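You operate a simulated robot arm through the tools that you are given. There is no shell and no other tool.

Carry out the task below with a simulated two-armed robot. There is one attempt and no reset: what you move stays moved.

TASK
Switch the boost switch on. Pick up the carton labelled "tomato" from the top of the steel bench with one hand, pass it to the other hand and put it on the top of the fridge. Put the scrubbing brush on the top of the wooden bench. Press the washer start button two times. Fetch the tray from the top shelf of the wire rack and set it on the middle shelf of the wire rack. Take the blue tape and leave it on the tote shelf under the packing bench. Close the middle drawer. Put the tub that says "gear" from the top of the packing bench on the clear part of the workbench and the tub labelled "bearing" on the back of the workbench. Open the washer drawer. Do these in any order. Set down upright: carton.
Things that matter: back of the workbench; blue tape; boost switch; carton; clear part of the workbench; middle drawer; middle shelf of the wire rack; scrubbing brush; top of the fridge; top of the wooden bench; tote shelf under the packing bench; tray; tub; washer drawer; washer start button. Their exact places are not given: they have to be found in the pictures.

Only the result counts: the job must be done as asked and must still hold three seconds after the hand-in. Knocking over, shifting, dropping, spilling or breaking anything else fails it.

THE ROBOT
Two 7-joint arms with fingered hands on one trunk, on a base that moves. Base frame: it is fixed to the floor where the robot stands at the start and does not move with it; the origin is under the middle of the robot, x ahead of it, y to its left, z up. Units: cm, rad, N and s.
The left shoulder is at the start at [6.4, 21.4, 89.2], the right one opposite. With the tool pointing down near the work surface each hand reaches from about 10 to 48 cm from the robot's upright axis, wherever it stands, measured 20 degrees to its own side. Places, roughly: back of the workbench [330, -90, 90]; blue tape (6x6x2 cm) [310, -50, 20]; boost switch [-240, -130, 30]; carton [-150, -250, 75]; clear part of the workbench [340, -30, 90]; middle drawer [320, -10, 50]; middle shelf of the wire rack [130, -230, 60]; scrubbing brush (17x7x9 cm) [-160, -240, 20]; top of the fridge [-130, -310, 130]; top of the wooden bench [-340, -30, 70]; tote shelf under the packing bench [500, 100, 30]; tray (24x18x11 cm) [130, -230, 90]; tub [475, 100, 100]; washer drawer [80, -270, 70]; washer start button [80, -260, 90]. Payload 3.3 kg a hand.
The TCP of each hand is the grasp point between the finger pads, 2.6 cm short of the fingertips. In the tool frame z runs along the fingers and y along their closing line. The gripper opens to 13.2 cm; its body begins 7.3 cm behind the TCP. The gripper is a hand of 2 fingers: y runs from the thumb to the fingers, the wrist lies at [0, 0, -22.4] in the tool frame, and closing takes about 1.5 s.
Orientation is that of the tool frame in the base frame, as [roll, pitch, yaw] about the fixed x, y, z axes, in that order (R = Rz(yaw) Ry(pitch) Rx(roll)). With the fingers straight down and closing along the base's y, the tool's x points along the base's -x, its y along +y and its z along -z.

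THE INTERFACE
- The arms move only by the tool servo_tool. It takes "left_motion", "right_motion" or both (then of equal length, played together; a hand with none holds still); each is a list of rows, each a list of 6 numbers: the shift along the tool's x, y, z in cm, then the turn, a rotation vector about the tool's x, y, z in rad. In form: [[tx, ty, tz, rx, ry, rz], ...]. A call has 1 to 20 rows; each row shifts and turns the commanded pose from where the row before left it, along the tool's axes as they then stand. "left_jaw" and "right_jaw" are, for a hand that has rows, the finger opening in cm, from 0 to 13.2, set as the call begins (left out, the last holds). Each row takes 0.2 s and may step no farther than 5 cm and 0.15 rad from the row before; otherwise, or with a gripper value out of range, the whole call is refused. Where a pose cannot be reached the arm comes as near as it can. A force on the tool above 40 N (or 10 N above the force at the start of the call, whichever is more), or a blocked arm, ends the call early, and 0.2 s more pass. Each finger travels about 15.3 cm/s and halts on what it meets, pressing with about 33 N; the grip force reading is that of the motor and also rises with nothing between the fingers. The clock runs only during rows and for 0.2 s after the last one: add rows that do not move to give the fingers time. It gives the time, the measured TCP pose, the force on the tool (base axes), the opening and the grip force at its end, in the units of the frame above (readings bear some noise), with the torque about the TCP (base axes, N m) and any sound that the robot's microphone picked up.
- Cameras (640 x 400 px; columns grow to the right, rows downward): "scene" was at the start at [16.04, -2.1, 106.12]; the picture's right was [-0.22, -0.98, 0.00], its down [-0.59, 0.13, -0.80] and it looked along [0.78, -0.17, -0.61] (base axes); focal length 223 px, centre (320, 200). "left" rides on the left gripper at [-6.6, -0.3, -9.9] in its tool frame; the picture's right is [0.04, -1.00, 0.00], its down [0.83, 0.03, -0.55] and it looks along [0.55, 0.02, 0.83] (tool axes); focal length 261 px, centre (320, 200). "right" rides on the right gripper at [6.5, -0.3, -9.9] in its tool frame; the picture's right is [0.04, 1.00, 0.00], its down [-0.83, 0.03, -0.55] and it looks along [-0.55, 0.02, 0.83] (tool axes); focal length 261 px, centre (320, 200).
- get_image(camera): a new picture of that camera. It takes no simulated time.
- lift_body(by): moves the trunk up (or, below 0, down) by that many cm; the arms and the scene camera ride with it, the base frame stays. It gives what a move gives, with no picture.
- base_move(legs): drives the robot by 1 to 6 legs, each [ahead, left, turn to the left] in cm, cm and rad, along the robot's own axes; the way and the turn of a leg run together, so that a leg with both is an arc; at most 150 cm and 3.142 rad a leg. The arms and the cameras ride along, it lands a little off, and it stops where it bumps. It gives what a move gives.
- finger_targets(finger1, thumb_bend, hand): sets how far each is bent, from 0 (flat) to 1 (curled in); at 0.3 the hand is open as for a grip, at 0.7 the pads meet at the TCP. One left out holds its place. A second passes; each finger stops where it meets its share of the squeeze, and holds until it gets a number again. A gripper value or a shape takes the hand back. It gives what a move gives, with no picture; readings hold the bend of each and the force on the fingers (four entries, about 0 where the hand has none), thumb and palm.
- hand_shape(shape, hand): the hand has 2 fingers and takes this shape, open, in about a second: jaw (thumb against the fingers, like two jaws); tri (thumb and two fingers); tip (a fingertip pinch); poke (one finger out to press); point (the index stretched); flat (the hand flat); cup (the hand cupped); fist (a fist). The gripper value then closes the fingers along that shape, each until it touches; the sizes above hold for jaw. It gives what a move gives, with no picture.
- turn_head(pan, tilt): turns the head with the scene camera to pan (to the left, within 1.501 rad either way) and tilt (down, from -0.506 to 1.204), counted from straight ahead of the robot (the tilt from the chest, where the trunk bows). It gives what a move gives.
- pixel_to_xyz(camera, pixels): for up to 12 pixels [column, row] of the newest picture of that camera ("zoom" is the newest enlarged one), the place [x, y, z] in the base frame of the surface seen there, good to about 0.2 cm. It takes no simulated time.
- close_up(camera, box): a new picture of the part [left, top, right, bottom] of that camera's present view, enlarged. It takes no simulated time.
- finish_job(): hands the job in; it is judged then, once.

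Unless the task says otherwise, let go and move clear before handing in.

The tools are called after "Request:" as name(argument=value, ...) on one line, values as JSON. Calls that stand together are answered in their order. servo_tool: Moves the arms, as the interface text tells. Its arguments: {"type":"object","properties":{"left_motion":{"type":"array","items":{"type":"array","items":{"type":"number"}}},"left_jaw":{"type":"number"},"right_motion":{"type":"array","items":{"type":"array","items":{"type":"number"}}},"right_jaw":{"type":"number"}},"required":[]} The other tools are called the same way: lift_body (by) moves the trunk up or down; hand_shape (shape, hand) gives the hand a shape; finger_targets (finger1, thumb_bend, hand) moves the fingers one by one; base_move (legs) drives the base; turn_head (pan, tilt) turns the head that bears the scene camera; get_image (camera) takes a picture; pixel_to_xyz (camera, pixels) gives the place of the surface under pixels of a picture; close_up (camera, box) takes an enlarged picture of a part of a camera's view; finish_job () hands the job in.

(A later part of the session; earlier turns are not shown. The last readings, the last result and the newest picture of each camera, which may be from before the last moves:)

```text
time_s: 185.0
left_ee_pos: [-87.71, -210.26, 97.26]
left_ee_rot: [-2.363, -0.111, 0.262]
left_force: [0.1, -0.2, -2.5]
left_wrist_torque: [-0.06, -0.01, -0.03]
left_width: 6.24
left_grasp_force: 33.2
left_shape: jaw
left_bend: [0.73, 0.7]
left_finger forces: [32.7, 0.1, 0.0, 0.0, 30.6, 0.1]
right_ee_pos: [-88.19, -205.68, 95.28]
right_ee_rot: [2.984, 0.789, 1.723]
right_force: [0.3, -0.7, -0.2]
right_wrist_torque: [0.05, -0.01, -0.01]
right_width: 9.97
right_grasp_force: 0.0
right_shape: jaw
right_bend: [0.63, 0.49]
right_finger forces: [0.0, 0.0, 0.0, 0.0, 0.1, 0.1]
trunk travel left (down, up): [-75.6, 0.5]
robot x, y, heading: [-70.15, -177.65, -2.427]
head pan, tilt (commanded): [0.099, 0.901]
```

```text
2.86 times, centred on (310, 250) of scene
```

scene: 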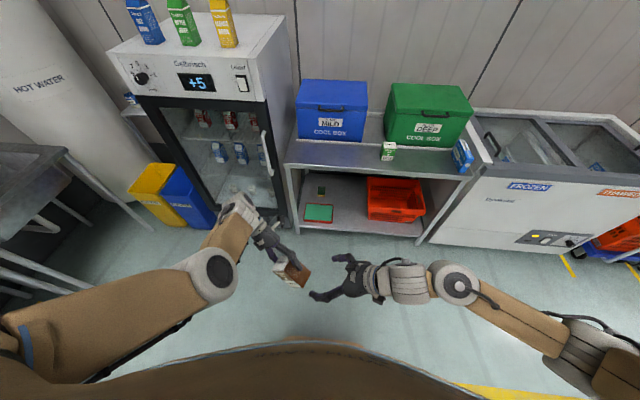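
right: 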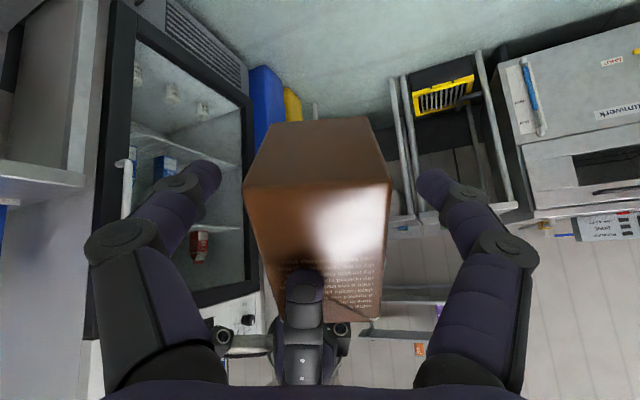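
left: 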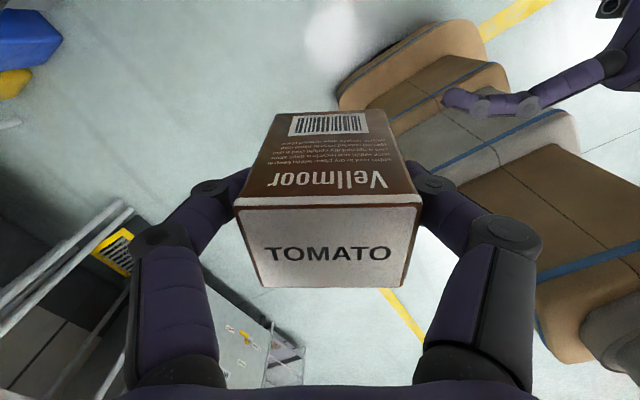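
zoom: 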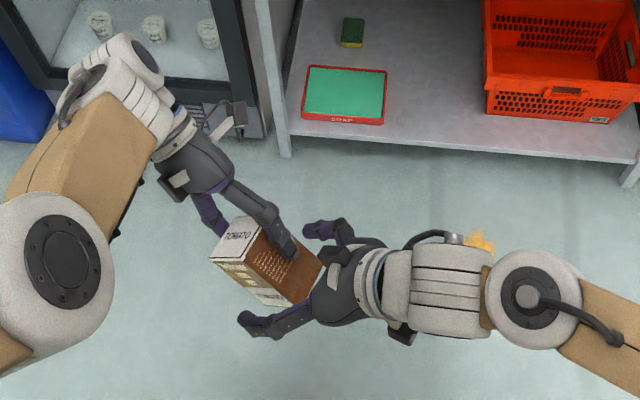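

The carton is between the right fingers. I'll close the right hand while the left still holds.

Request:
servo_tool(right_motion=[[0, 0, 0, 0, 0, 0], [0, 0, 0, 0, 0, 0], [0, 0, 0, 0, 0, 0], [0, 0, 0, 0, 0, 0], [0, 0, 0, 0, 0, 0], [0, 0, 0, 0, 0, 0], [0, 0, 0, 0, 0, 0], [0, 0, 0, 0, 0, 0]], right_jaw=0)

Request:
get_image(camera="right")

```text
time_s: 186.8
left_ee_pos: [-87.74, -210.36, 97.15]
left_ee_rot: [-2.364, -0.111, 0.261]
left_force: [-1.0, 1.8, -2.3]
left_wrist_torque: [0.03, 0.01, 0.01]
left_width: 6.23
left_grasp_force: 33.0
left_shape: jaw
left_bend: [0.73, 0.7]
left_finger forces: [31.9, 0.0, 0.1, 0.1, 31.6, 0.1]
right_ee_pos: [-88.15, -205.68, 95.28]
right_ee_rot: [2.986, 0.789, 1.722]
right_force: [0.6, -2.6, 0.0]
right_wrist_torque: [-0.03, 0.04, 0.03]
right_width: 4.82
right_grasp_force: 32.4
right_shape: jaw
right_bend: [0.73, 0.7]
right_finger forces: [30.0, 0.1, 0.1, 0.1, 29.7, 0.1]
trunk travel left (down, up): [-75.6, 0.5]
robot x, y, heading: [-70.43, -177.86, -2.434]
head pan, tilt (commanded): [0.099, 0.901]
```

```text
taken
```

right: 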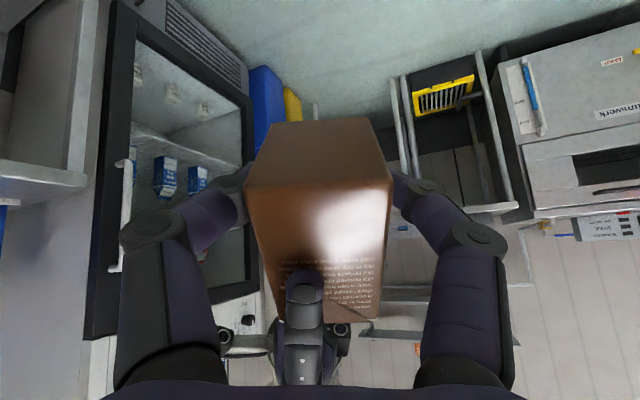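

Both hands grip it (right width 4.8, 30 N). Now the left hand opens and backs away along its own axis.

Request:
servo_tool(left_motion=[[0, 0, 0, 0, 0, 0], [0, 0, 0, 0, 0, 0], [0, 0, 0, 0, 0, 0], [0, 0, 0, 0, 0, 0], [0, 0, 0, 0, 0, 0]], left_jaw=11)

Request:
servo_tool(left_motion=[[0, 0, -2, 0, 0, 0], [0, 0, -3, 0, 0, 0], [0, 0, -3, 0, 0, 0], [0, 0, -3, 0, 0, 0]])

Request:
get_image(camera="scene")

Request:
get_image(camera="right")

```text
time_s: 188.0
left_ee_pos: [-87.72, -210.22, 97.12]
left_ee_rot: [-2.362, -0.113, 0.261]
left_force: [-0.3, -0.4, -0.4]
left_wrist_torque: [0.08, -0.03, 0.01]
left_width: 10.98
left_grasp_force: 0.2
left_shape: jaw
left_bend: [0.56, 0.39]
left_finger forces: [0.0, 0.1, 0.1, 0.1, 0.0, 0.0]
right_ee_pos: [-88.18, -205.52, 95.3]
right_ee_rot: [2.984, 0.788, 1.722]
right_force: [-0.3, -0.6, -0.9]
right_wrist_torque: [0.11, 0.03, 0.02]
right_width: 4.8
right_grasp_force: 33.2
right_shape: jaw
right_bend: [0.73, 0.7]
right_finger forces: [30.0, 0.0, 0.0, 0.0, 30.1, 0.0]
trunk travel left (down, up): [-75.6, 0.5]
robot x, y, heading: [-70.32, -177.71, -2.431]
head pan, tilt (commanded): [0.099, 0.901]
```

```text
time_s: 189.0
left_ee_pos: [-88.07, -217.09, 104.39]
left_ee_rot: [-2.317, -0.104, 0.231]
left_force: [-0.2, 0.1, 0.3]
left_wrist_torque: [-0.01, 0.01, 0.0]
left_width: 10.99
left_grasp_force: 0.1
left_shape: jaw
left_bend: [0.56, 0.39]
left_finger forces: [0.0, 0.0, 0.0, 0.0, 0.0, 0.0]
left hand out of reach, approached as far as the arm can: row 4
right_ee_pos: [-88.23, -205.68, 95.27]
right_ee_rot: [2.983, 0.79, 1.723]
right_force: [0.4, -0.6, -0.4]
right_wrist_torque: [0.05, -0.01, 0.04]
right_width: 4.81
right_grasp_force: 32.8
right_shape: jaw
right_bend: [0.73, 0.7]
right_finger forces: [29.9, 0.0, 0.0, 0.1, 30.2, 0.0]
trunk travel left (down, up): [-75.6, 0.5]
robot x, y, heading: [-70.45, -177.98, -2.429]
head pan, tilt (commanded): [0.099, 0.901]
```

```text
taken
```

scene: 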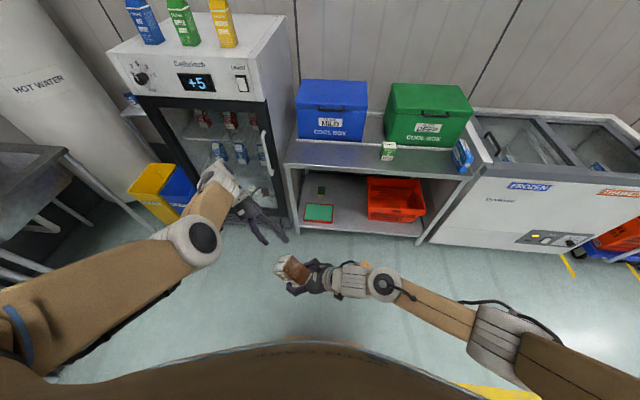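

```text
taken
```

right: 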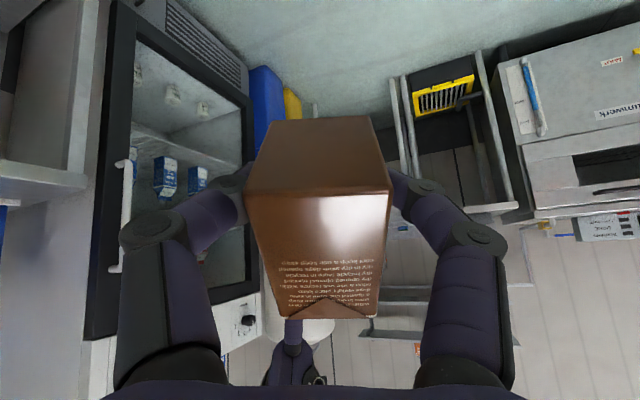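

The right hand alone holds the carton now. I'll swing it out to the right-front and turn the hand to point forward so that the carton stands upright.

Request:
servo_tool(right_motion=[[0.474, -3.42, -2.46, 0, 0, 0], [0.474, -3.42, -2.46, 0, 0, 0], [0.474, -3.42, -2.46, 0, 0, 0], [0.474, -3.42, -2.46, 0, 0, 0], [0.474, -3.42, -2.46, 0, 0, 0], [0.474, -3.42, -2.46, 0, 0, 0], [0.474, -3.42, -2.46, 0, 0, 0], [0.474, -3.42, -2.46, 0, 0, 0]])

Request:
servo_tool(right_motion=[[0, 0, 0, 0.1106, -0.0752, 0.0342], [0, 0, 0, 0.1106, -0.0752, 0.0342], [0, 0, 0, 0.1106, -0.0752, 0.0342], [0, 0, 0, 0.1106, -0.0752, 0.0342], [0, 0, 0, 0.1106, -0.0752, 0.0342], [0, 0, 0, 0.1106, -0.0752, 0.0342], [0, 0, 0, 0.1106, -0.0752, 0.0342], [0, 0, 0, 0.1106, -0.0752, 0.0342], [0, 0, 0, 0.1106, -0.0752, 0.0342], [0, 0, 0, 0.1106, -0.0752, 0.0342]])

Request:
get_image(camera="scene")

Request:
get_image(camera="right")

```text
time_s: 190.8
left_ee_pos: [-88.03, -216.99, 104.34]
left_ee_rot: [-2.317, -0.105, 0.233]
left_force: [-0.9, -0.2, 0.4]
left_wrist_torque: [0.02, 0.0, -0.02]
left_width: 10.97
left_grasp_force: 0.1
left_shape: jaw
left_bend: [0.56, 0.39]
left_finger forces: [0.1, 0.1, 0.1, 0.1, 0.0, 0.0]
right_ee_pos: [-119.89, -196.42, 103.09]
right_ee_rot: [2.982, 0.789, 1.72]
right_force: [0.0, -0.2, -3.8]
right_wrist_torque: [0.07, 0.02, -0.03]
right_width: 4.79
right_grasp_force: 33.2
right_shape: jaw
right_bend: [0.73, 0.7]
right_finger forces: [30.2, 0.0, 0.0, 0.0, 30.6, 0.0]
trunk travel left (down, up): [-75.6, 0.5]
robot x, y, heading: [-70.17, -178.5, -2.43]
head pan, tilt (commanded): [0.099, 0.901]
```

```text
time_s: 193.0
left_ee_pos: [-87.94, -217.18, 104.36]
left_ee_rot: [-2.316, -0.104, 0.233]
left_force: [-0.1, 0.6, -0.4]
left_wrist_torque: [0.02, 0.02, 0.03]
left_width: 10.98
left_grasp_force: 0.2
left_shape: jaw
left_bend: [0.56, 0.39]
left_finger forces: [0.0, 0.0, 0.1, 0.1, 0.0, 0.0]
right_ee_pos: [-119.77, -196.79, 103.33]
right_ee_rot: [-0.766, 1.57, 3.087]
right_force: [0.9, -0.2, -2.6]
right_wrist_torque: [0.04, -0.03, -0.02]
right_width: 4.81
right_grasp_force: 33.0
right_shape: jaw
right_bend: [0.73, 0.7]
right_finger forces: [30.3, 0.1, 0.0, 0.0, 30.1, 0.0]
trunk travel left (down, up): [-75.6, 0.5]
robot x, y, heading: [-70.45, -177.68, -2.428]
head pan, tilt (commanded): [0.099, 0.901]
```

```text
taken
```

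scene: 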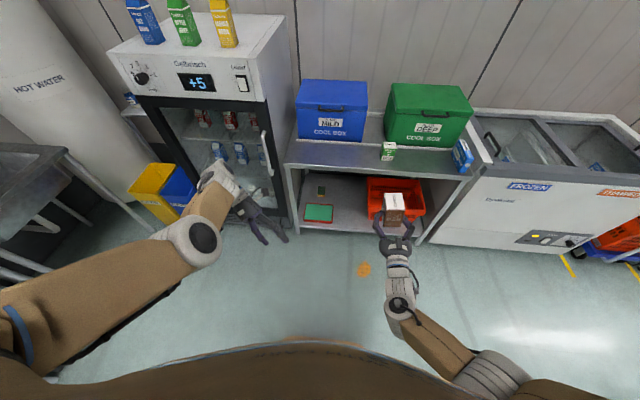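

```text
taken
```

right: 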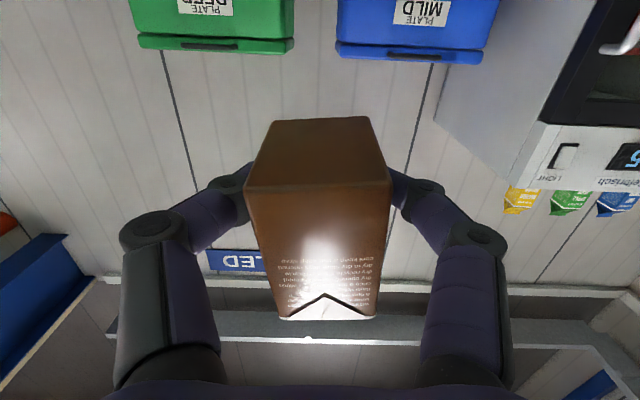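

The carton is upright in the right hand. I'll raise the hand to above the fridge top height.

Request:
servo_tool(right_motion=[[-4.5, 0, 0, 0, 0, 0], [-4.5, 0, 0, 0, 0, 0], [-4.5, 0, 0, 0, 0, 0], [-4.5, 0, 0, 0, 0, 0], [-4.5, 0, 0, 0, 0, 0], [-4.5, 0, 0, 0, 0, 0], [-4.5, 0, 0, 0, 0, 0], [-4.5, 0, 0, 0, 0, 0]])

Request:
turn_head(pan=0.1, tilt=0.5)

Request:
get_image(camera="scene")

```text
time_s: 194.8
left_ee_pos: [-87.93, -217.12, 104.3]
left_ee_rot: [-2.318, -0.102, 0.233]
left_force: [-0.8, -0.7, -1.2]
left_wrist_torque: [0.0, -0.02, 0.01]
left_width: 10.98
left_grasp_force: 0.0
left_shape: jaw
left_bend: [0.56, 0.39]
left_finger forces: [0.1, 0.1, 0.0, 0.0, 0.0, 0.0]
right_ee_pos: [-119.69, -196.53, 139.46]
right_ee_rot: [-1.604, 1.569, 2.251]
right_force: [0.0, 0.0, -2.0]
right_wrist_torque: [0.04, -0.04, 0.0]
right_width: 4.77
right_grasp_force: 33.3
right_shape: jaw
right_bend: [0.73, 0.7]
right_finger forces: [30.2, 0.0, 0.0, 0.0, 29.9, 0.0]
trunk travel left (down, up): [-75.6, 0.5]
robot x, y, heading: [-70.26, -177.25, -2.429]
head pan, tilt (commanded): [0.099, 0.901]
```

```text
time_s: 195.7
left_ee_pos: [-88.02, -216.99, 104.35]
left_ee_rot: [-2.317, -0.102, 0.231]
left_force: [-0.3, -0.9, 0.3]
left_wrist_torque: [0.05, 0.02, -0.01]
left_width: 10.97
left_grasp_force: 0.1
left_shape: jaw
left_bend: [0.56, 0.39]
left_finger forces: [0.1, 0.0, 0.1, 0.0, 0.0, 0.1]
right_ee_pos: [-119.77, -196.49, 139.29]
right_ee_rot: [-0.571, 1.57, -3.001]
right_force: [0.6, -0.8, -3.1]
right_wrist_torque: [0.03, -0.02, 0.0]
right_width: 4.77
right_grasp_force: 33.1
right_shape: jaw
right_bend: [0.73, 0.7]
right_finger forces: [30.2, 0.1, 0.0, 0.0, 30.0, 0.0]
trunk travel left (down, up): [-75.6, 0.5]
robot x, y, heading: [-70.09, -177.92, -2.439]
head pan, tilt (commanded): [0.099, 0.499]
```

```text
taken
```

scene: 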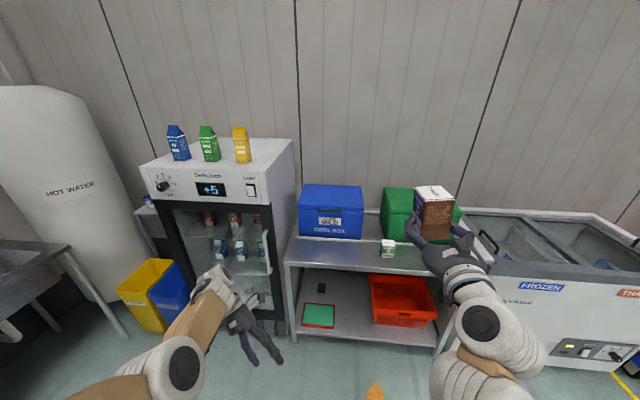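

Right hand with the upright carton is at z 139. I'll drive left in front of the fridge and approach.

Request:
base_move(legs=[[0, 74, 0.004], [38, 0, 0]])

Request:
turn_head(pan=-0.1, tilt=0.5)

Request:
get_image(camera="scene")

Request:
get_image(camera="right")

```text
time_s: 201.7
left_ee_pos: [-68.45, -297.92, 104.31]
left_ee_rot: [-2.317, -0.104, 0.238]
left_force: [1.1, -0.5, -0.3]
left_wrist_torque: [-0.01, 0.02, 0.01]
left_width: 10.97
left_grasp_force: 0.1
left_shape: jaw
left_bend: [0.56, 0.39]
left_finger forces: [0.0, 0.0, 0.0, 0.0, 0.0, 0.0]
right_ee_pos: [-100.58, -277.56, 139.37]
right_ee_rot: [-0.071, 1.57, -2.496]
right_force: [0.6, 0.3, -3.8]
right_wrist_torque: [0.01, -0.04, 0.01]
right_width: 4.77
right_grasp_force: 33.2
right_shape: jaw
right_bend: [0.73, 0.7]
right_finger forces: [30.2, 0.1, 0.0, 0.0, 29.9, 0.0]
trunk travel left (down, up): [-75.6, 0.5]
robot x, y, heading: [-51.15, -258.43, -2.425]
head pan, tilt (commanded): [0.099, 0.499]
```

```text
time_s: 202.4
left_ee_pos: [-68.47, -297.82, 104.37]
left_ee_rot: [-2.317, -0.104, 0.24]
left_force: [-0.7, 0.4, -0.3]
left_wrist_torque: [-0.04, 0.02, -0.04]
left_width: 10.97
left_grasp_force: 0.0
left_shape: jaw
left_bend: [0.56, 0.39]
left_finger forces: [0.0, 0.0, 0.0, 0.0, 0.0, 0.0]
right_ee_pos: [-100.48, -277.54, 139.48]
right_ee_rot: [2.601, 1.571, 0.176]
right_force: [-0.6, -0.5, -2.2]
right_wrist_torque: [0.05, -0.02, -0.02]
right_width: 4.75
right_grasp_force: 32.8
right_shape: jaw
right_bend: [0.73, 0.7]
right_finger forces: [30.2, 0.1, 0.0, 0.0, 29.9, 0.0]
trunk travel left (down, up): [-75.6, 0.5]
robot x, y, heading: [-50.79, -258.45, -2.42]
head pan, tilt (commanded): [-0.099, 0.499]
```

```text
taken
```

scene: 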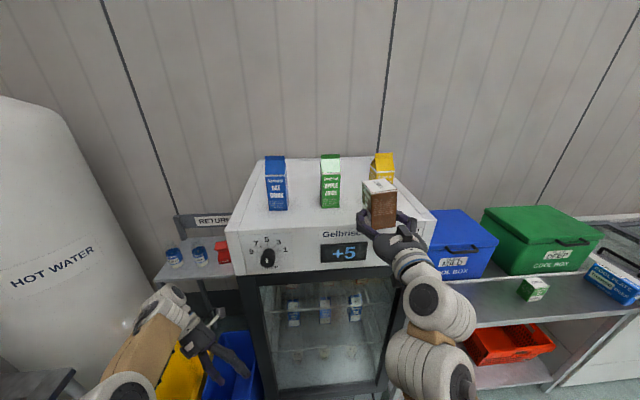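

```text
taken
```

right: 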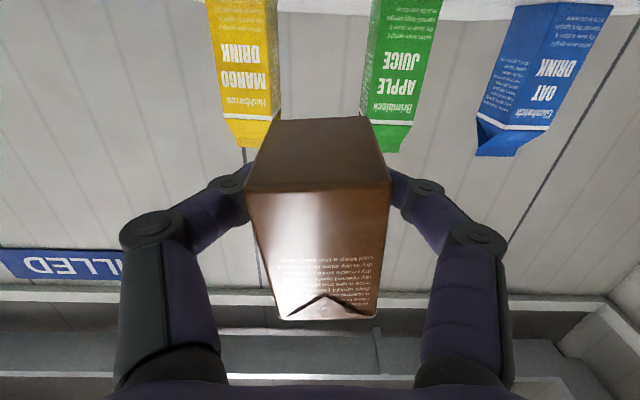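

Request:
pixel_to_xyz(camera="right", pixels=[[318, 150], [318, 175], [260, 185], [380, 182], [285, 122], [360, 120], [250, 60], [385, 60], [275, 100], [370, 100]])

Request:
pixel_to_xyz(camera="scene", pixels=[[330, 205], [395, 222], [350, 230], [338, 200], [375, 178], [340, 207], [430, 218], [380, 185]])

```text
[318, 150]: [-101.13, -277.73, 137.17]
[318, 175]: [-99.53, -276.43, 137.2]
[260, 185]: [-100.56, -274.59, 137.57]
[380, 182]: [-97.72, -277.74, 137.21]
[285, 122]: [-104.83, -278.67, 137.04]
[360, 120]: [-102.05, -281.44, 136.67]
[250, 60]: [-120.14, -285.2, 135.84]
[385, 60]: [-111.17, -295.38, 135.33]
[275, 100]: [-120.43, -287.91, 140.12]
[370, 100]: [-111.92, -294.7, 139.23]
```

```text
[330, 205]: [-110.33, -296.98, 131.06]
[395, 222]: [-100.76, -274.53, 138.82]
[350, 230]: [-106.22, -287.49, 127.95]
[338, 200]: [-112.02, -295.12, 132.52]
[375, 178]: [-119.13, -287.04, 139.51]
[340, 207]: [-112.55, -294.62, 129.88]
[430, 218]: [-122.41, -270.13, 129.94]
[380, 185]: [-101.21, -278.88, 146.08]
```

Carton bottom is at z 137, centred between the mango and apple cartons. I'll move the arm 14.7 cm forward, then lower.

Request:
servo_tool(right_motion=[[0, 0.2, 3.5, 0, 0, 0], [0, 0.2, 3.5, 0, 0, 0], [0, 0, 3.5, 0, 0, 0], [0, 0, 2.5, 0, 0, 0], [0, 0, 1.7, 0, 0, 0], [0, 0, 0, 0, 0, 0]])

Request:
get_image(camera="right")

Request:
close_up(camera="scene", box=[250, 120, 450, 260])

```text
time_s: 203.8
left_ee_pos: [-68.49, -297.91, 104.28]
left_ee_rot: [-2.316, -0.102, 0.238]
left_force: [0.4, -0.2, 0.2]
left_wrist_torque: [-0.02, 0.01, 0.02]
left_width: 10.96
left_grasp_force: 0.1
left_shape: jaw
left_bend: [0.56, 0.39]
left_finger forces: [0.0, 0.0, 0.0, 0.0, 0.1, 0.0]
right_ee_pos: [-111.43, -287.48, 139.21]
right_ee_rot: [-3.001, 1.57, 0.857]
right_force: [-0.4, -0.2, -2.8]
right_wrist_torque: [0.02, -0.03, -0.01]
right_width: 4.77
right_grasp_force: 33.1
right_shape: jaw
right_bend: [0.73, 0.7]
right_finger forces: [30.2, 0.0, 0.0, 0.0, 30.0, 0.0]
trunk travel left (down, up): [-75.6, 0.5]
robot x, y, heading: [-50.74, -258.4, -2.418]
head pan, tilt (commanded): [-0.099, 0.499]
```

```text
taken
```

right: 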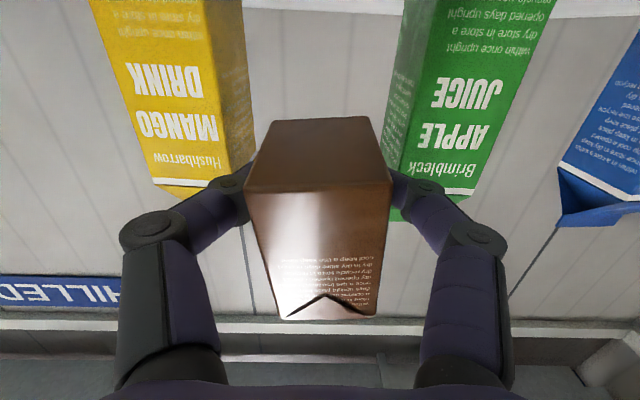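

```text
2.86 times, centred on (350, 190) of scene
```

zoom: 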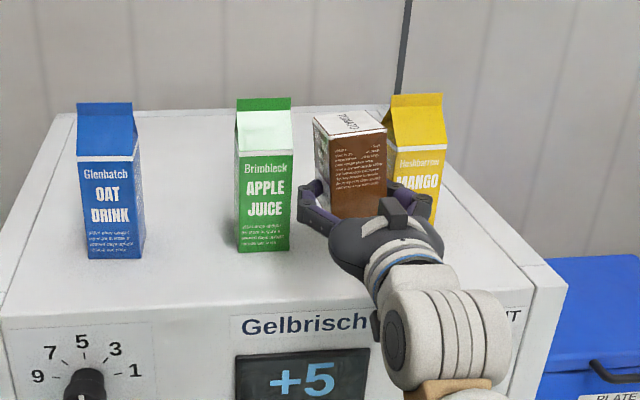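

Request:
servo_tool(right_motion=[[2, 0, 0, 0, 0, 0], [2, 0, 0, 0, 0, 0], [1.5, 0, 0, 0, 0, 0], [0, 0, 0, 0, 0, 0]])

Request:
close_up(camera="scene", box=[250, 120, 450, 260])

Request:
get_image(camera="right")

```text
time_s: 204.8
left_ee_pos: [-68.57, -297.77, 104.35]
left_ee_rot: [-2.316, -0.102, 0.238]
left_force: [-0.2, 0.5, 0.4]
left_wrist_torque: [0.0, -0.01, 0.0]
left_width: 10.95
left_grasp_force: 0.1
left_shape: jaw
left_bend: [0.56, 0.39]
left_finger forces: [0.0, 0.0, 0.0, 0.0, 0.1, 0.0]
right_ee_pos: [-111.35, -287.46, 133.6]
right_ee_rot: [0.395, 1.571, -2.032]
right_force: [-0.5, 0.2, -3.3]
right_wrist_torque: [0.02, -0.03, 0.02]
right_width: 4.78
right_grasp_force: 32.9
right_shape: jaw
right_bend: [0.73, 0.7]
right_finger forces: [30.2, 0.0, 0.1, 0.0, 29.8, 0.1]
trunk travel left (down, up): [-75.6, 0.5]
robot x, y, heading: [-50.71, -258.53, -2.426]
head pan, tilt (commanded): [-0.099, 0.499]
```

```text
2.86 times, centred on (350, 190) of scene
```

zoom: 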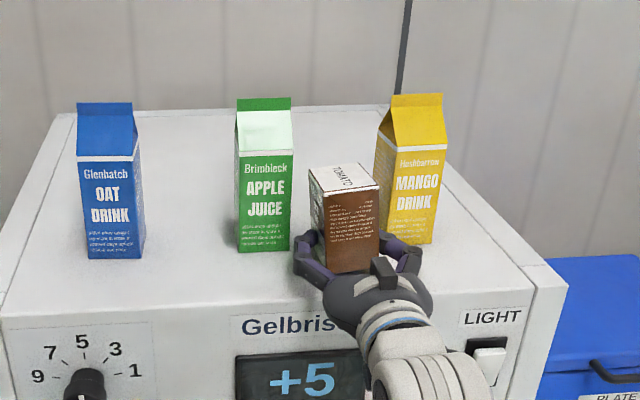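

```text
taken
```

right: 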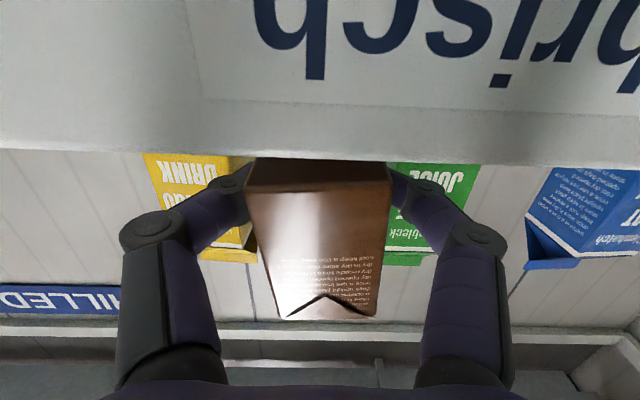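

Request:
servo_tool(right_motion=[[0.4, 0, 0, 0, 0, 0], [0.3, 0, 0, 0, 0, 0], [0.2, 0, 0, 0, 0, 0], [0, 0, 0, 0, 0, 0]])

Request:
close_up(camera="scene", box=[330, 160, 430, 230])

```text
time_s: 205.8
left_ee_pos: [-68.54, -297.83, 104.3]
left_ee_rot: [-2.317, -0.104, 0.24]
left_force: [1.1, 0.0, 0.0]
left_wrist_torque: [-0.02, 0.04, -0.02]
left_width: 10.97
left_grasp_force: 0.0
left_shape: jaw
left_bend: [0.56, 0.39]
left_finger forces: [0.0, 0.1, 0.0, 0.1, 0.1, 0.0]
right_ee_pos: [-111.45, -287.48, 133.01]
right_ee_rot: [-0.891, 1.569, 2.967]
right_force: [0.3, 0.2, -1.7]
right_wrist_torque: [0.0, -0.05, 0.02]
right_width: 4.78
right_grasp_force: 32.2
right_shape: jaw
right_bend: [0.73, 0.7]
right_finger forces: [30.3, 0.0, 0.1, 0.1, 29.9, 0.1]
trunk travel left (down, up): [-75.6, 0.5]
robot x, y, heading: [-50.84, -258.44, -2.421]
head pan, tilt (commanded): [-0.099, 0.499]
```

```text
5.71 times, centred on (380, 195) of scene
```

zoom: 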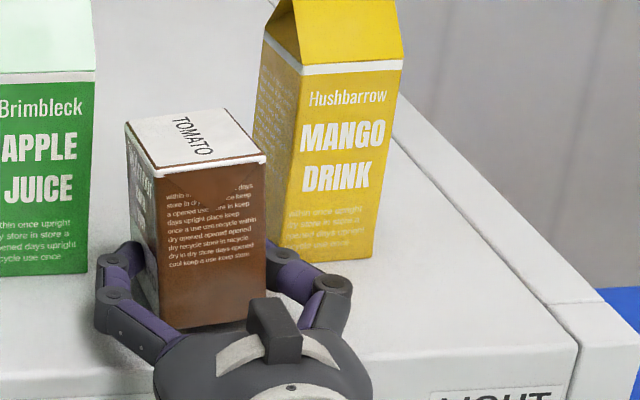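

Request:
pixel_to_xyz(camera="zoom", pixels=[[140, 128], [220, 115], [255, 155], [165, 168], [195, 140]])

```text
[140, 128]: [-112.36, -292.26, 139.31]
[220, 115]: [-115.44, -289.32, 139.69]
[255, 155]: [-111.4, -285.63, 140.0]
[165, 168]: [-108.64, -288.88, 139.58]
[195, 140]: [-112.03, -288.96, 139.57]
```

Request:
servo_tool(right_motion=[[0, 0, 0, 0, -0.045, 0.06], [0.3, 0, 0, 0, 0, 0], [0.2, 0, 0, 0, 0, 0], [0.2, 0, 0, 0, 0, 0], [0, 0, 0, 0, 0, 0]])

Request:
close_up(camera="scene", box=[330, 160, 430, 230])

Request:
pixel_to_xyz(camera="zoom", pixels=[[140, 130], [220, 118], [255, 158], [165, 170], [195, 142]])

```text
time_s: 207.1
left_ee_pos: [-68.56, -297.92, 104.27]
left_ee_rot: [-2.316, -0.101, 0.238]
left_force: [-0.6, 0.5, 0.1]
left_wrist_torque: [-0.04, 0.0, -0.02]
left_width: 10.96
left_grasp_force: 0.0
left_shape: jaw
left_bend: [0.56, 0.39]
left_finger forces: [0.0, 0.0, 0.0, 0.0, 0.0, 0.0]
right_ee_pos: [-111.43, -287.5, 132.39]
right_ee_rot: [0.921, 1.495, -1.498]
right_force: [1.0, 0.5, -2.3]
right_wrist_torque: [-0.02, -0.02, 0.02]
right_width: 4.77
right_grasp_force: 33.2
right_shape: jaw
right_bend: [0.73, 0.7]
right_finger forces: [30.1, 0.0, 0.0, 0.0, 30.0, 0.0]
trunk travel left (down, up): [-75.6, 0.5]
robot x, y, heading: [-51.07, -258.26, -2.425]
head pan, tilt (commanded): [-0.099, 0.499]
```

```text
5.71 times, centred on (380, 195) of scene
```

zoom: 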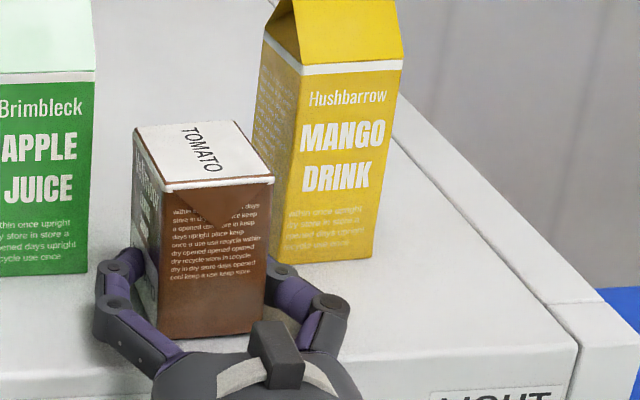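

```text
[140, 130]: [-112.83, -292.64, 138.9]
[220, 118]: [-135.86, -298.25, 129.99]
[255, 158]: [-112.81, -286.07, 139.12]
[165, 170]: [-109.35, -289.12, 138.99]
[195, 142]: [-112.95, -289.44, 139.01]
```

The carton top reads level at z 138.9–139.1, its resting height. I'll open the right hand and withdraw straight back.

Request:
servo_tool(right_motion=[[0.1, 0, 0, 0, 0, 0], [0, 0, 0, 0, 0, 0], [0, 0, 0, 0, 0, 0], [0, 0, 0, 0, 0, 0], [0, 0, 0, 0, 0, 0]], right_jaw=7.5)

Request:
close_up(camera="scene", box=[330, 160, 430, 230])

Request:
get_image(camera="right")

```text
time_s: 208.2
left_ee_pos: [-68.5, -297.77, 104.4]
left_ee_rot: [-2.317, -0.103, 0.239]
left_force: [0.1, 0.6, -0.5]
left_wrist_torque: [-0.01, 0.03, -0.01]
left_width: 10.97
left_grasp_force: 0.0
left_shape: jaw
left_bend: [0.56, 0.39]
left_finger forces: [0.0, 0.1, 0.0, 0.0, 0.0, 0.0]
right_ee_pos: [-111.34, -287.56, 132.19]
right_ee_rot: [0.922, 1.497, -1.5]
right_force: [0.7, -0.1, 0.2]
right_wrist_torque: [0.02, -0.03, -0.04]
right_width: 7.42
right_grasp_force: 0.1
right_shape: jaw
right_bend: [0.72, 0.7]
right_finger forces: [0.0, 0.0, 0.0, 0.1, 0.0, 0.0]
trunk travel left (down, up): [-75.6, 0.5]
robot x, y, heading: [-51.28, -258.46, -2.425]
head pan, tilt (commanded): [-0.099, 0.499]
```

```text
5.71 times, centred on (380, 195) of scene
```

zoom: 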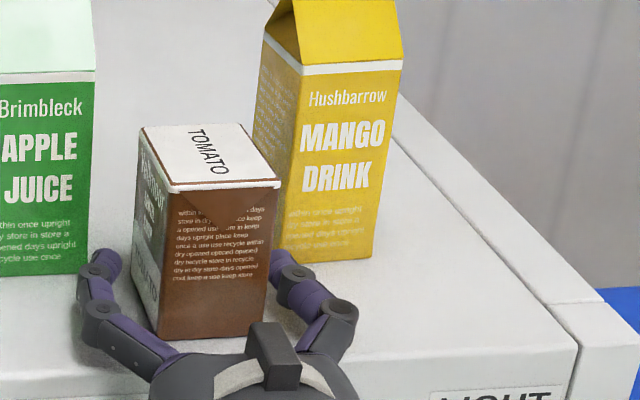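

```text
taken
```

right: 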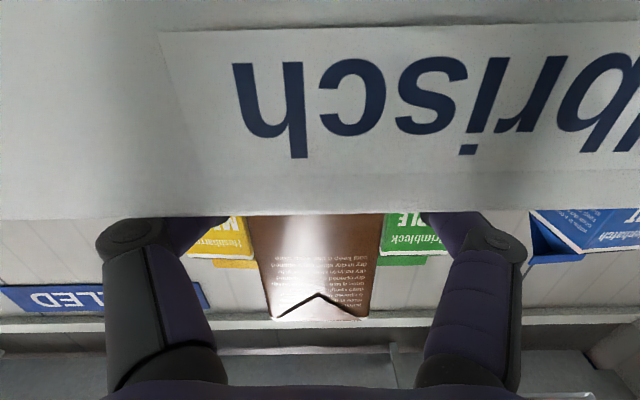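

Request:
servo_tool(right_motion=[[-0.15, 0, -2, 0, 0, 0], [-0.2, 0, -2.5, 0, 0, 0], [-0.2, 0, -3, 0, 0, 0], [-0.2, 0, -4, 0, 0, 0], [-0.2, 0, -4, 0, 0, 0]])

Request:
close_up(camera="scene", box=[250, 120, 450, 260])

Request:
pixel_to_xyz(camera="zoom", pixels=[[320, 185], [345, 205], [375, 190], [330, 265], [368, 262]])

```text
time_s: 209.4
left_ee_pos: [-68.47, -297.81, 104.34]
left_ee_rot: [-2.316, -0.104, 0.239]
left_force: [0.4, 0.2, 0.0]
left_wrist_torque: [0.0, 0.01, 0.0]
left_width: 11.0
left_grasp_force: 0.1
left_shape: jaw
left_bend: [0.56, 0.39]
left_finger forces: [0.0, 0.1, 0.0, 0.0, 0.0, 0.0]
right_ee_pos: [-99.76, -276.67, 132.61]
right_ee_rot: [0.907, 1.497, -1.518]
right_force: [0.0, -0.1, 0.1]
right_wrist_torque: [0.0, 0.0, 0.02]
right_width: 7.45
right_grasp_force: 0.2
right_shape: jaw
right_bend: [0.72, 0.7]
right_finger forces: [0.0, 0.1, 0.0, 0.0, 0.0, 0.1]
trunk travel left (down, up): [-75.6, 0.5]
robot x, y, heading: [-50.97, -258.31, -2.42]
head pan, tilt (commanded): [-0.099, 0.499]
```

```text
2.86 times, centred on (350, 190) of scene
```

zoom: 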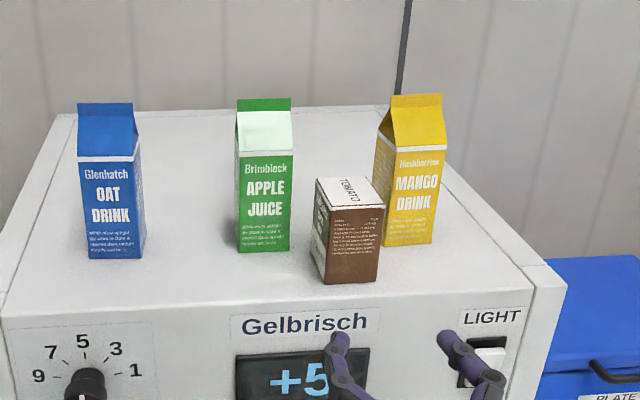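

```text
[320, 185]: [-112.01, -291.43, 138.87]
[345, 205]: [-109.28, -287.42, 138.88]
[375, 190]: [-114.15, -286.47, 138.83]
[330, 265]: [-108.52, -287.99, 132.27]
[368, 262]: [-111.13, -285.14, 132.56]
```

The tomato carton stands upright on the fridge top (323,232 in the zoom). Next, the washer and wire rack: I'll back away and turn left to face that wall.

Request:
base_move(legs=[[-60, 0, 0], [-40, -30, 0], [0, 0, 1.57]])

Request:
turn_head(pan=0.0, tilt=0.6)

Request:
get_image(camera="scene")

```text
time_s: 219.3
left_ee_pos: [45.81, -187.27, 104.41]
left_ee_rot: [-2.316, -0.103, 1.83]
left_force: [0.4, 0.5, -0.6]
left_wrist_torque: [-0.02, -0.02, -0.02]
left_width: 11.01
left_grasp_force: 0.1
left_shape: jaw
left_bend: [0.56, 0.39]
left_finger forces: [0.0, 0.1, 0.0, 0.0, 0.1, 0.1]
right_ee_pos: [25.48, -218.88, 132.49]
right_ee_rot: [0.921, 1.496, 0.092]
right_force: [0.1, 0.3, 0.2]
right_wrist_torque: [-0.02, -0.02, 0.0]
right_width: 7.46
right_grasp_force: 0.0
right_shape: jaw
right_bend: [0.72, 0.7]
right_finger forces: [0.1, 0.0, 0.0, 0.0, 0.0, 0.0]
trunk travel left (down, up): [-75.6, 0.5]
robot x, y, heading: [6.0, -170.46, -0.831]
head pan, tilt (commanded): [-0.099, 0.499]
```

```text
time_s: 220.0
left_ee_pos: [45.77, -187.25, 104.39]
left_ee_rot: [-2.316, -0.102, 1.832]
left_force: [0.1, 0.2, 0.4]
left_wrist_torque: [0.03, 0.01, 0.03]
left_width: 11.0
left_grasp_force: 0.0
left_shape: jaw
left_bend: [0.56, 0.39]
left_finger forces: [0.0, 0.1, 0.0, 0.1, 0.0, 0.0]
right_ee_pos: [25.48, -218.94, 132.46]
right_ee_rot: [0.92, 1.495, 0.09]
right_force: [-1.0, -0.2, 0.6]
right_wrist_torque: [-0.01, 0.0, -0.02]
right_width: 7.44
right_grasp_force: 0.1
right_shape: jaw
right_bend: [0.72, 0.7]
right_finger forces: [0.1, 0.0, 0.1, 0.0, 0.0, 0.0]
trunk travel left (down, up): [-75.6, 0.5]
robot x, y, heading: [5.98, -170.17, -0.831]
head pan, tilt (commanded): [0.0, 0.6]
```

```text
taken
```

scene: 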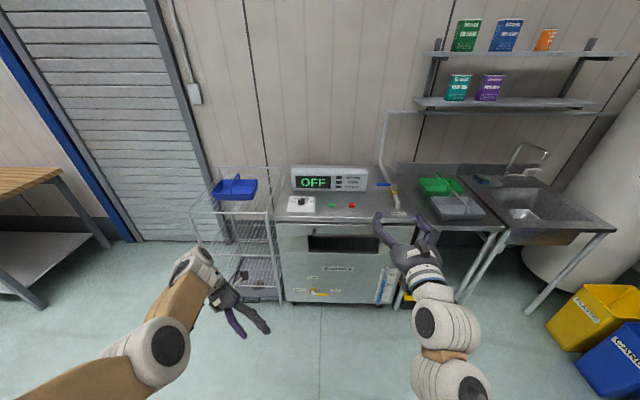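

Request:
close_up(camera="scene", box=[270, 155, 430, 255])

Request:
pixel_to_xyz(camera="zoom", pixels=[[240, 193], [325, 193], [130, 190], [290, 225], [290, 260], [200, 270], [420, 262], [290, 285], [120, 260], [360, 400]])

Request:
close_up(camera="scene", box=[180, 160, 300, 310])

```text
4.00 times, centred on (350, 205) of scene
```

zoom: 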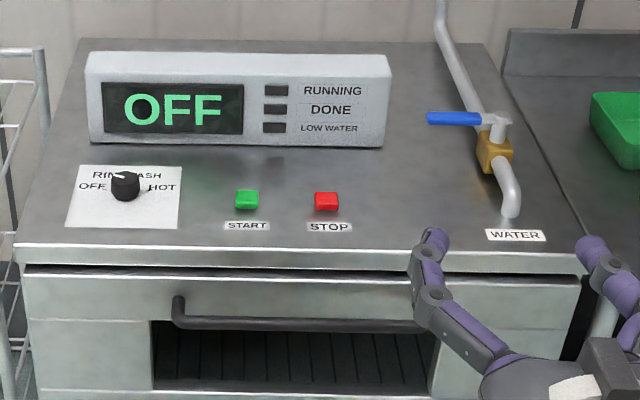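

```text
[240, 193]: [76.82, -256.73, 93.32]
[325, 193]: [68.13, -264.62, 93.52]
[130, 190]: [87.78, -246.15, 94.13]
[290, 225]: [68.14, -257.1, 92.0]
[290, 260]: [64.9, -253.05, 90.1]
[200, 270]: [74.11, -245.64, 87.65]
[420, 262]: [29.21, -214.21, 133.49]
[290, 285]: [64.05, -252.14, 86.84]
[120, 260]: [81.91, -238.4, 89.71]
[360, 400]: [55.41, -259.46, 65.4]
```

```text
2.67 times, centred on (240, 235) of scene
```

zoom: 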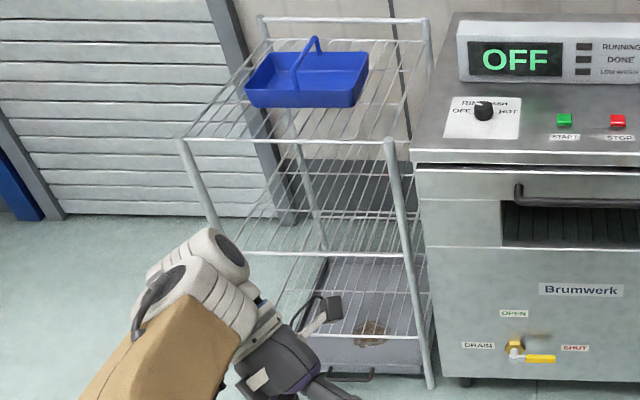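

The green START button is at (76.8, −256.7, 93.3) on the washer's top; the tray sits on the rack's top shelf and the drawer handle is the bar below. I'll measure the rack and washer geometry.

Request:
pixel_to_xyz(camera="zoom", pixels=[[190, 141], [388, 141], [262, 20], [425, 20], [215, 250], [405, 254], [300, 100], [355, 100], [315, 40], [250, 85], [365, 70], [310, 105]])

Request:
close_up(camera="scene", box=[205, 165, 275, 215])

```text
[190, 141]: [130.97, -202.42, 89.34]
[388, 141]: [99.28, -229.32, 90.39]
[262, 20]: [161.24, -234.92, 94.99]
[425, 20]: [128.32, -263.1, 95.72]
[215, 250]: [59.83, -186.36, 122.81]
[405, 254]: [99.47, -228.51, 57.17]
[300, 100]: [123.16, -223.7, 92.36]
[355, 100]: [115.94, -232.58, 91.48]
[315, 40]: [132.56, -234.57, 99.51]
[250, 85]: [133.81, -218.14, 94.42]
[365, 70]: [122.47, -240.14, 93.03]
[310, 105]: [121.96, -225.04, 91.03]
```

```text
8.00 times, centred on (240, 190) of scene
```

zoom: 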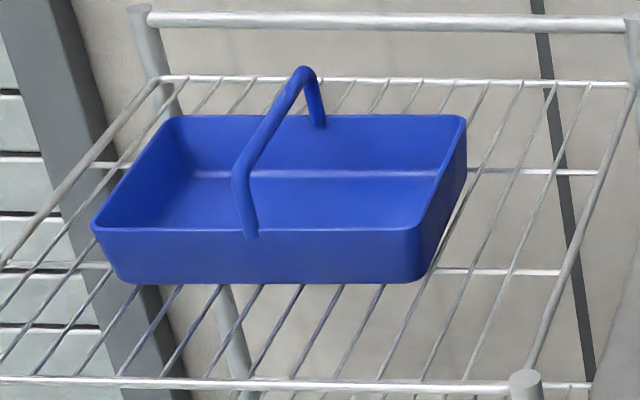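

Rack: front at l 238.6, top shelf z 89, middle shelf z 57, tray handle top near z 99.5. First I straighten the left hand to point down again and turn the right hand down for the button.

Request:
servo_tool(left_motion=[[0, 3, 0, -0.13, 0, 0], [0, 3, 0, -0.13, 0, 0], [0, 3, 0, -0.13, 0, 0], [0, 3, 0, -0.13, 0, 0], [0, 3, 0, -0.13, 0, 0], [0, 3, 0, -0.13, 0, -0.05], [0, 0, 0, -0.05, 0, -0.1], [0, 0, 0, 0, 0, -0.1], [0, 0, 0, 0, 0, -0.1], [0, 0, 0, 0, 0, -0.1]], right_motion=[[3.3, 0, 0, 0, 0.15, 0], [3.3, 0, 0, 0, 0.15, 0], [3.3, 0, 0, 0, 0.15, 0], [3.3, 0, 0, 0, 0.15, 0], [3.3, 0, 0, 0, 0.15, 0], [3.3, 0, 0, 0, 0.15, 0], [3.3, 0, 0, 0, 0.15, 0], [3.3, 0, 0, 0, 0.15, 0], [3.3, 0, 0, 0, 0.15, 0], [3.3, 0, 0, 0, 0.15, 0]])

Request:
get_image(camera="scene")

```text
time_s: 221.4
left_ee_pos: [60.02, -182.39, 95.97]
left_ee_rot: [-3.1, -0.111, 1.886]
left_force: [-1.2, -0.1, -0.1]
left_wrist_torque: [0.02, 0.01, 0.01]
left_width: 10.96
left_grasp_force: 0.1
left_shape: jaw
left_bend: [0.56, 0.39]
left_finger forces: [0.1, 0.0, 0.0, 0.0, 0.0, 0.0]
right_ee_pos: [13.68, -220.67, 111.72]
right_ee_rot: [-2.943, 0.698, 2.416]
right_force: [-0.3, -1.1, 0.0]
right_wrist_torque: [0.03, -0.02, 0.01]
right_width: 7.48
right_grasp_force: 0.1
right_shape: jaw
right_bend: [0.72, 0.7]
right_finger forces: [0.1, 0.1, 0.1, 0.1, 0.1, 0.0]
right hand out of reach, approached as far as the arm can: row 6, 7
trunk travel left (down, up): [-75.6, 0.5]
robot x, y, heading: [6.03, -170.55, -0.831]
head pan, tilt (commanded): [0.0, 0.6]
stopped in row 7 (right hand): the arm was blocked; the commanded pose is now the measured one
```

```text
taken
```

scene: 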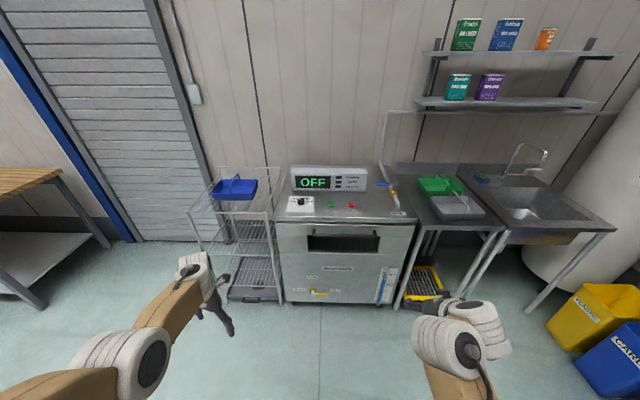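

The right wrist was too high for pointing down. I'll lower it first and then finish the rotation.

Request:
servo_tool(right_motion=[[2.57, 0.6, 3.0, 0, 0, 0], [2.57, 0.6, 3.0, 0, 0, 0], [0, 0, 0, -0.0287, 0.1413, 0.0119], [0, 0, 0, -0.0287, 0.1413, 0.0119], [0, 0, 0, -0.0287, 0.1413, 0.0119], [0, 0, 0, -0.0287, 0.1413, 0.0119], [0, 0, 0, -0.0287, 0.1413, 0.0119]])

Request:
hand_shape(hand="right", shape="poke")

Request:
get_image(camera="right")

```text
time_s: 223.0
left_ee_pos: [60.25, -182.36, 96.0]
left_ee_rot: [-3.098, -0.111, 1.888]
left_force: [-0.7, -0.7, 0.5]
left_wrist_torque: [0.0, 0.01, -0.06]
left_width: 10.98
left_grasp_force: 0.0
left_shape: jaw
left_bend: [0.56, 0.39]
left_finger forces: [0.0, 0.0, 0.0, 0.1, 0.0, 0.1]
right_ee_pos: [13.87, -220.54, 103.69]
right_ee_rot: [-3.139, 0.0, 2.281]
right_force: [0.9, 0.2, 0.4]
right_wrist_torque: [-0.01, 0.01, 0.02]
right_width: 7.47
right_grasp_force: 0.1
right_shape: jaw
right_bend: [0.72, 0.7]
right_finger forces: [0.1, 0.0, 0.1, 0.0, 0.1, 0.0]
trunk travel left (down, up): [-75.6, 0.5]
robot x, y, heading: [5.73, -170.52, -0.827]
head pan, tilt (commanded): [0.0, 0.6]
```

```text
time_s: 223.9
left_ee_pos: [60.23, -182.28, 96.02]
left_ee_rot: [-3.097, -0.108, 1.886]
left_force: [-0.4, -0.2, -0.3]
left_wrist_torque: [-0.02, 0.02, 0.0]
left_width: 11.01
left_grasp_force: 0.1
left_shape: jaw
left_bend: [0.56, 0.39]
left_finger forces: [0.0, 0.1, 0.0, 0.0, 0.0, 0.0]
right_ee_pos: [13.71, -220.52, 103.83]
right_ee_rot: [-3.14, 0.003, 2.279]
right_force: [-0.3, -0.5, 0.6]
right_wrist_torque: [0.0, -0.01, 0.0]
right_width: 0.01
right_grasp_force: 0.1
right_shape: poke
right_bend: [1.0, 0.44]
right_finger forces: [0.1, 0.0, 0.1, 0.1, 0.0, 0.0]
trunk travel left (down, up): [-75.6, 0.5]
robot x, y, heading: [5.98, -170.93, -0.829]
head pan, tilt (commanded): [0.0, 0.6]
```

```text
taken
```

right: 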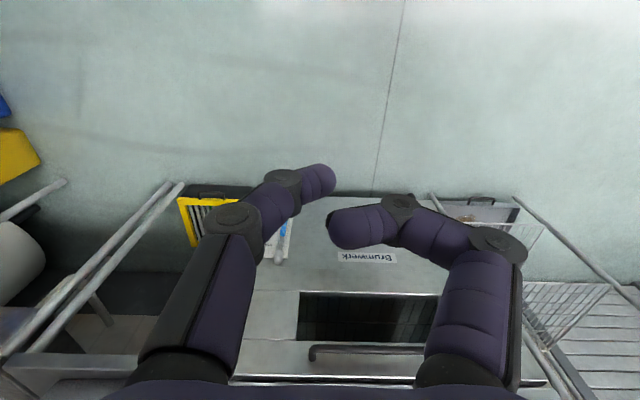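

Request:
servo_tool(left_motion=[[2, 0, -2.5, 0, 0, 0], [2, 0, -2.5, 0, 0, 0], [2, 0, -2.5, 0, 0, 0], [2, 0, -2.5, 0, 0, 0]], right_motion=[[0, 2, 0, 0, 0, 0], [0, 2, 0, 0, 0, 0], [0, 2, 0, 0, 0, 0], [0, 2, 0, 0, 0, 0]])

Request:
get_image(camera="scene")

```text
time_s: 224.9
left_ee_pos: [58.91, -175.17, 105.6]
left_ee_rot: [-3.094, -0.11, 1.885]
left_force: [-0.4, -0.1, -1.1]
left_wrist_torque: [0.01, 0.01, 0.02]
left_width: 10.99
left_grasp_force: 0.1
left_shape: jaw
left_bend: [0.56, 0.39]
left_finger forces: [0.0, 0.1, 0.0, 0.0, 0.0, 0.0]
left hand out of reach, approached as far as the arm can: row 4
right_ee_pos: [19.87, -215.44, 103.9]
right_ee_rot: [-3.141, 0.002, 2.277]
right_force: [-0.2, 0.7, -0.3]
right_wrist_torque: [-0.02, -0.02, 0.01]
right_width: 0.0
right_grasp_force: 0.0
right_shape: poke
right_bend: [1.0, 0.44]
right_finger forces: [0.0, 0.1, 0.0, 0.0, 0.0, 0.0]
trunk travel left (down, up): [-75.6, 0.5]
robot x, y, heading: [6.01, -170.94, -0.837]
head pan, tilt (commanded): [0.0, 0.6]
```

```text
taken
```

scene: 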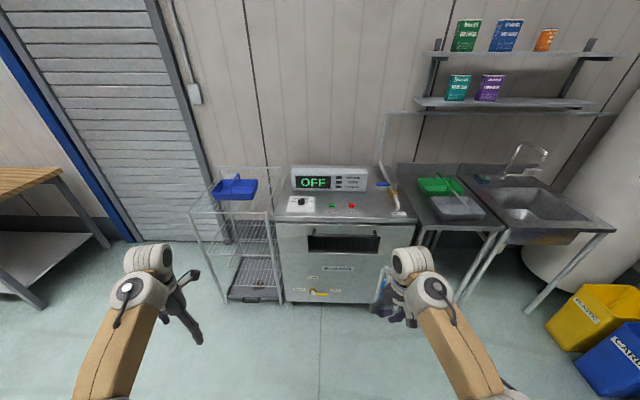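

Request:
base_move(legs=[[30, 17.2, -0.023], [35, 0, 0]])

Request:
get_image(camera="right")

Request:
turn_head(pan=-0.1, tilt=0.9)

Request:
get_image(camera="scene")

```text
time_s: 229.1
left_ee_pos: [115.25, -214.52, 105.42]
left_ee_rot: [-3.092, -0.111, 1.859]
left_force: [-0.2, -0.6, -0.1]
left_wrist_torque: [-0.01, 0.04, -0.01]
left_width: 10.96
left_grasp_force: 0.1
left_shape: jaw
left_bend: [0.56, 0.39]
left_finger forces: [0.1, 0.0, 0.0, 0.0, 0.0, 0.1]
right_ee_pos: [75.04, -253.82, 103.81]
right_ee_rot: [3.14, -0.001, 2.256]
right_force: [-0.2, 0.5, 0.4]
right_wrist_torque: [0.01, 0.01, -0.01]
right_width: 0.0
right_grasp_force: 0.0
right_shape: poke
right_bend: [1.0, 0.44]
right_finger forces: [0.0, 0.0, 0.0, 0.0, 0.0, 0.0]
trunk travel left (down, up): [-75.6, 0.5]
robot x, y, heading: [62.66, -208.28, -0.854]
head pan, tilt (commanded): [0.0, 0.6]
```

```text
taken
```

right: 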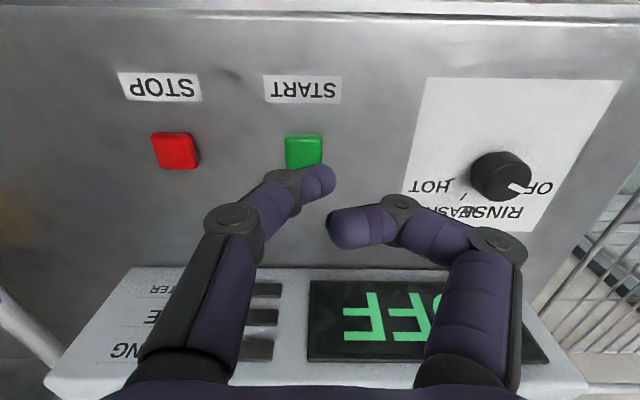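

```text
time_s: 229.9
left_ee_pos: [115.23, -214.35, 105.44]
left_ee_rot: [-3.095, -0.109, 1.859]
left_force: [-0.5, -0.8, 1.2]
left_wrist_torque: [-0.01, 0.0, 0.03]
left_width: 10.98
left_grasp_force: 0.0
left_shape: jaw
left_bend: [0.56, 0.39]
left_finger forces: [0.0, 0.0, 0.1, 0.0, 0.0, 0.0]
right_ee_pos: [75.27, -253.85, 104.01]
right_ee_rot: [3.14, 0.003, 2.257]
right_force: [0.5, 1.1, 0.1]
right_wrist_torque: [-0.01, -0.03, 0.03]
right_width: 0.0
right_grasp_force: 0.0
right_shape: poke
right_bend: [1.0, 0.44]
right_finger forces: [0.0, 0.0, 0.1, 0.0, 0.1, 0.1]
trunk travel left (down, up): [-75.6, 0.5]
robot x, y, heading: [62.39, -209.0, -0.858]
head pan, tilt (commanded): [-0.099, 0.901]
```

```text
taken
```

scene: 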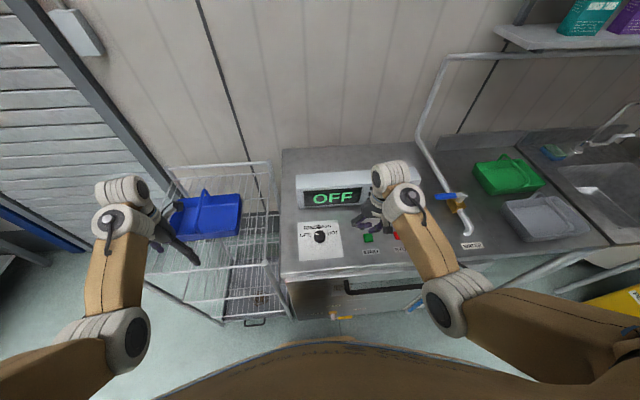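

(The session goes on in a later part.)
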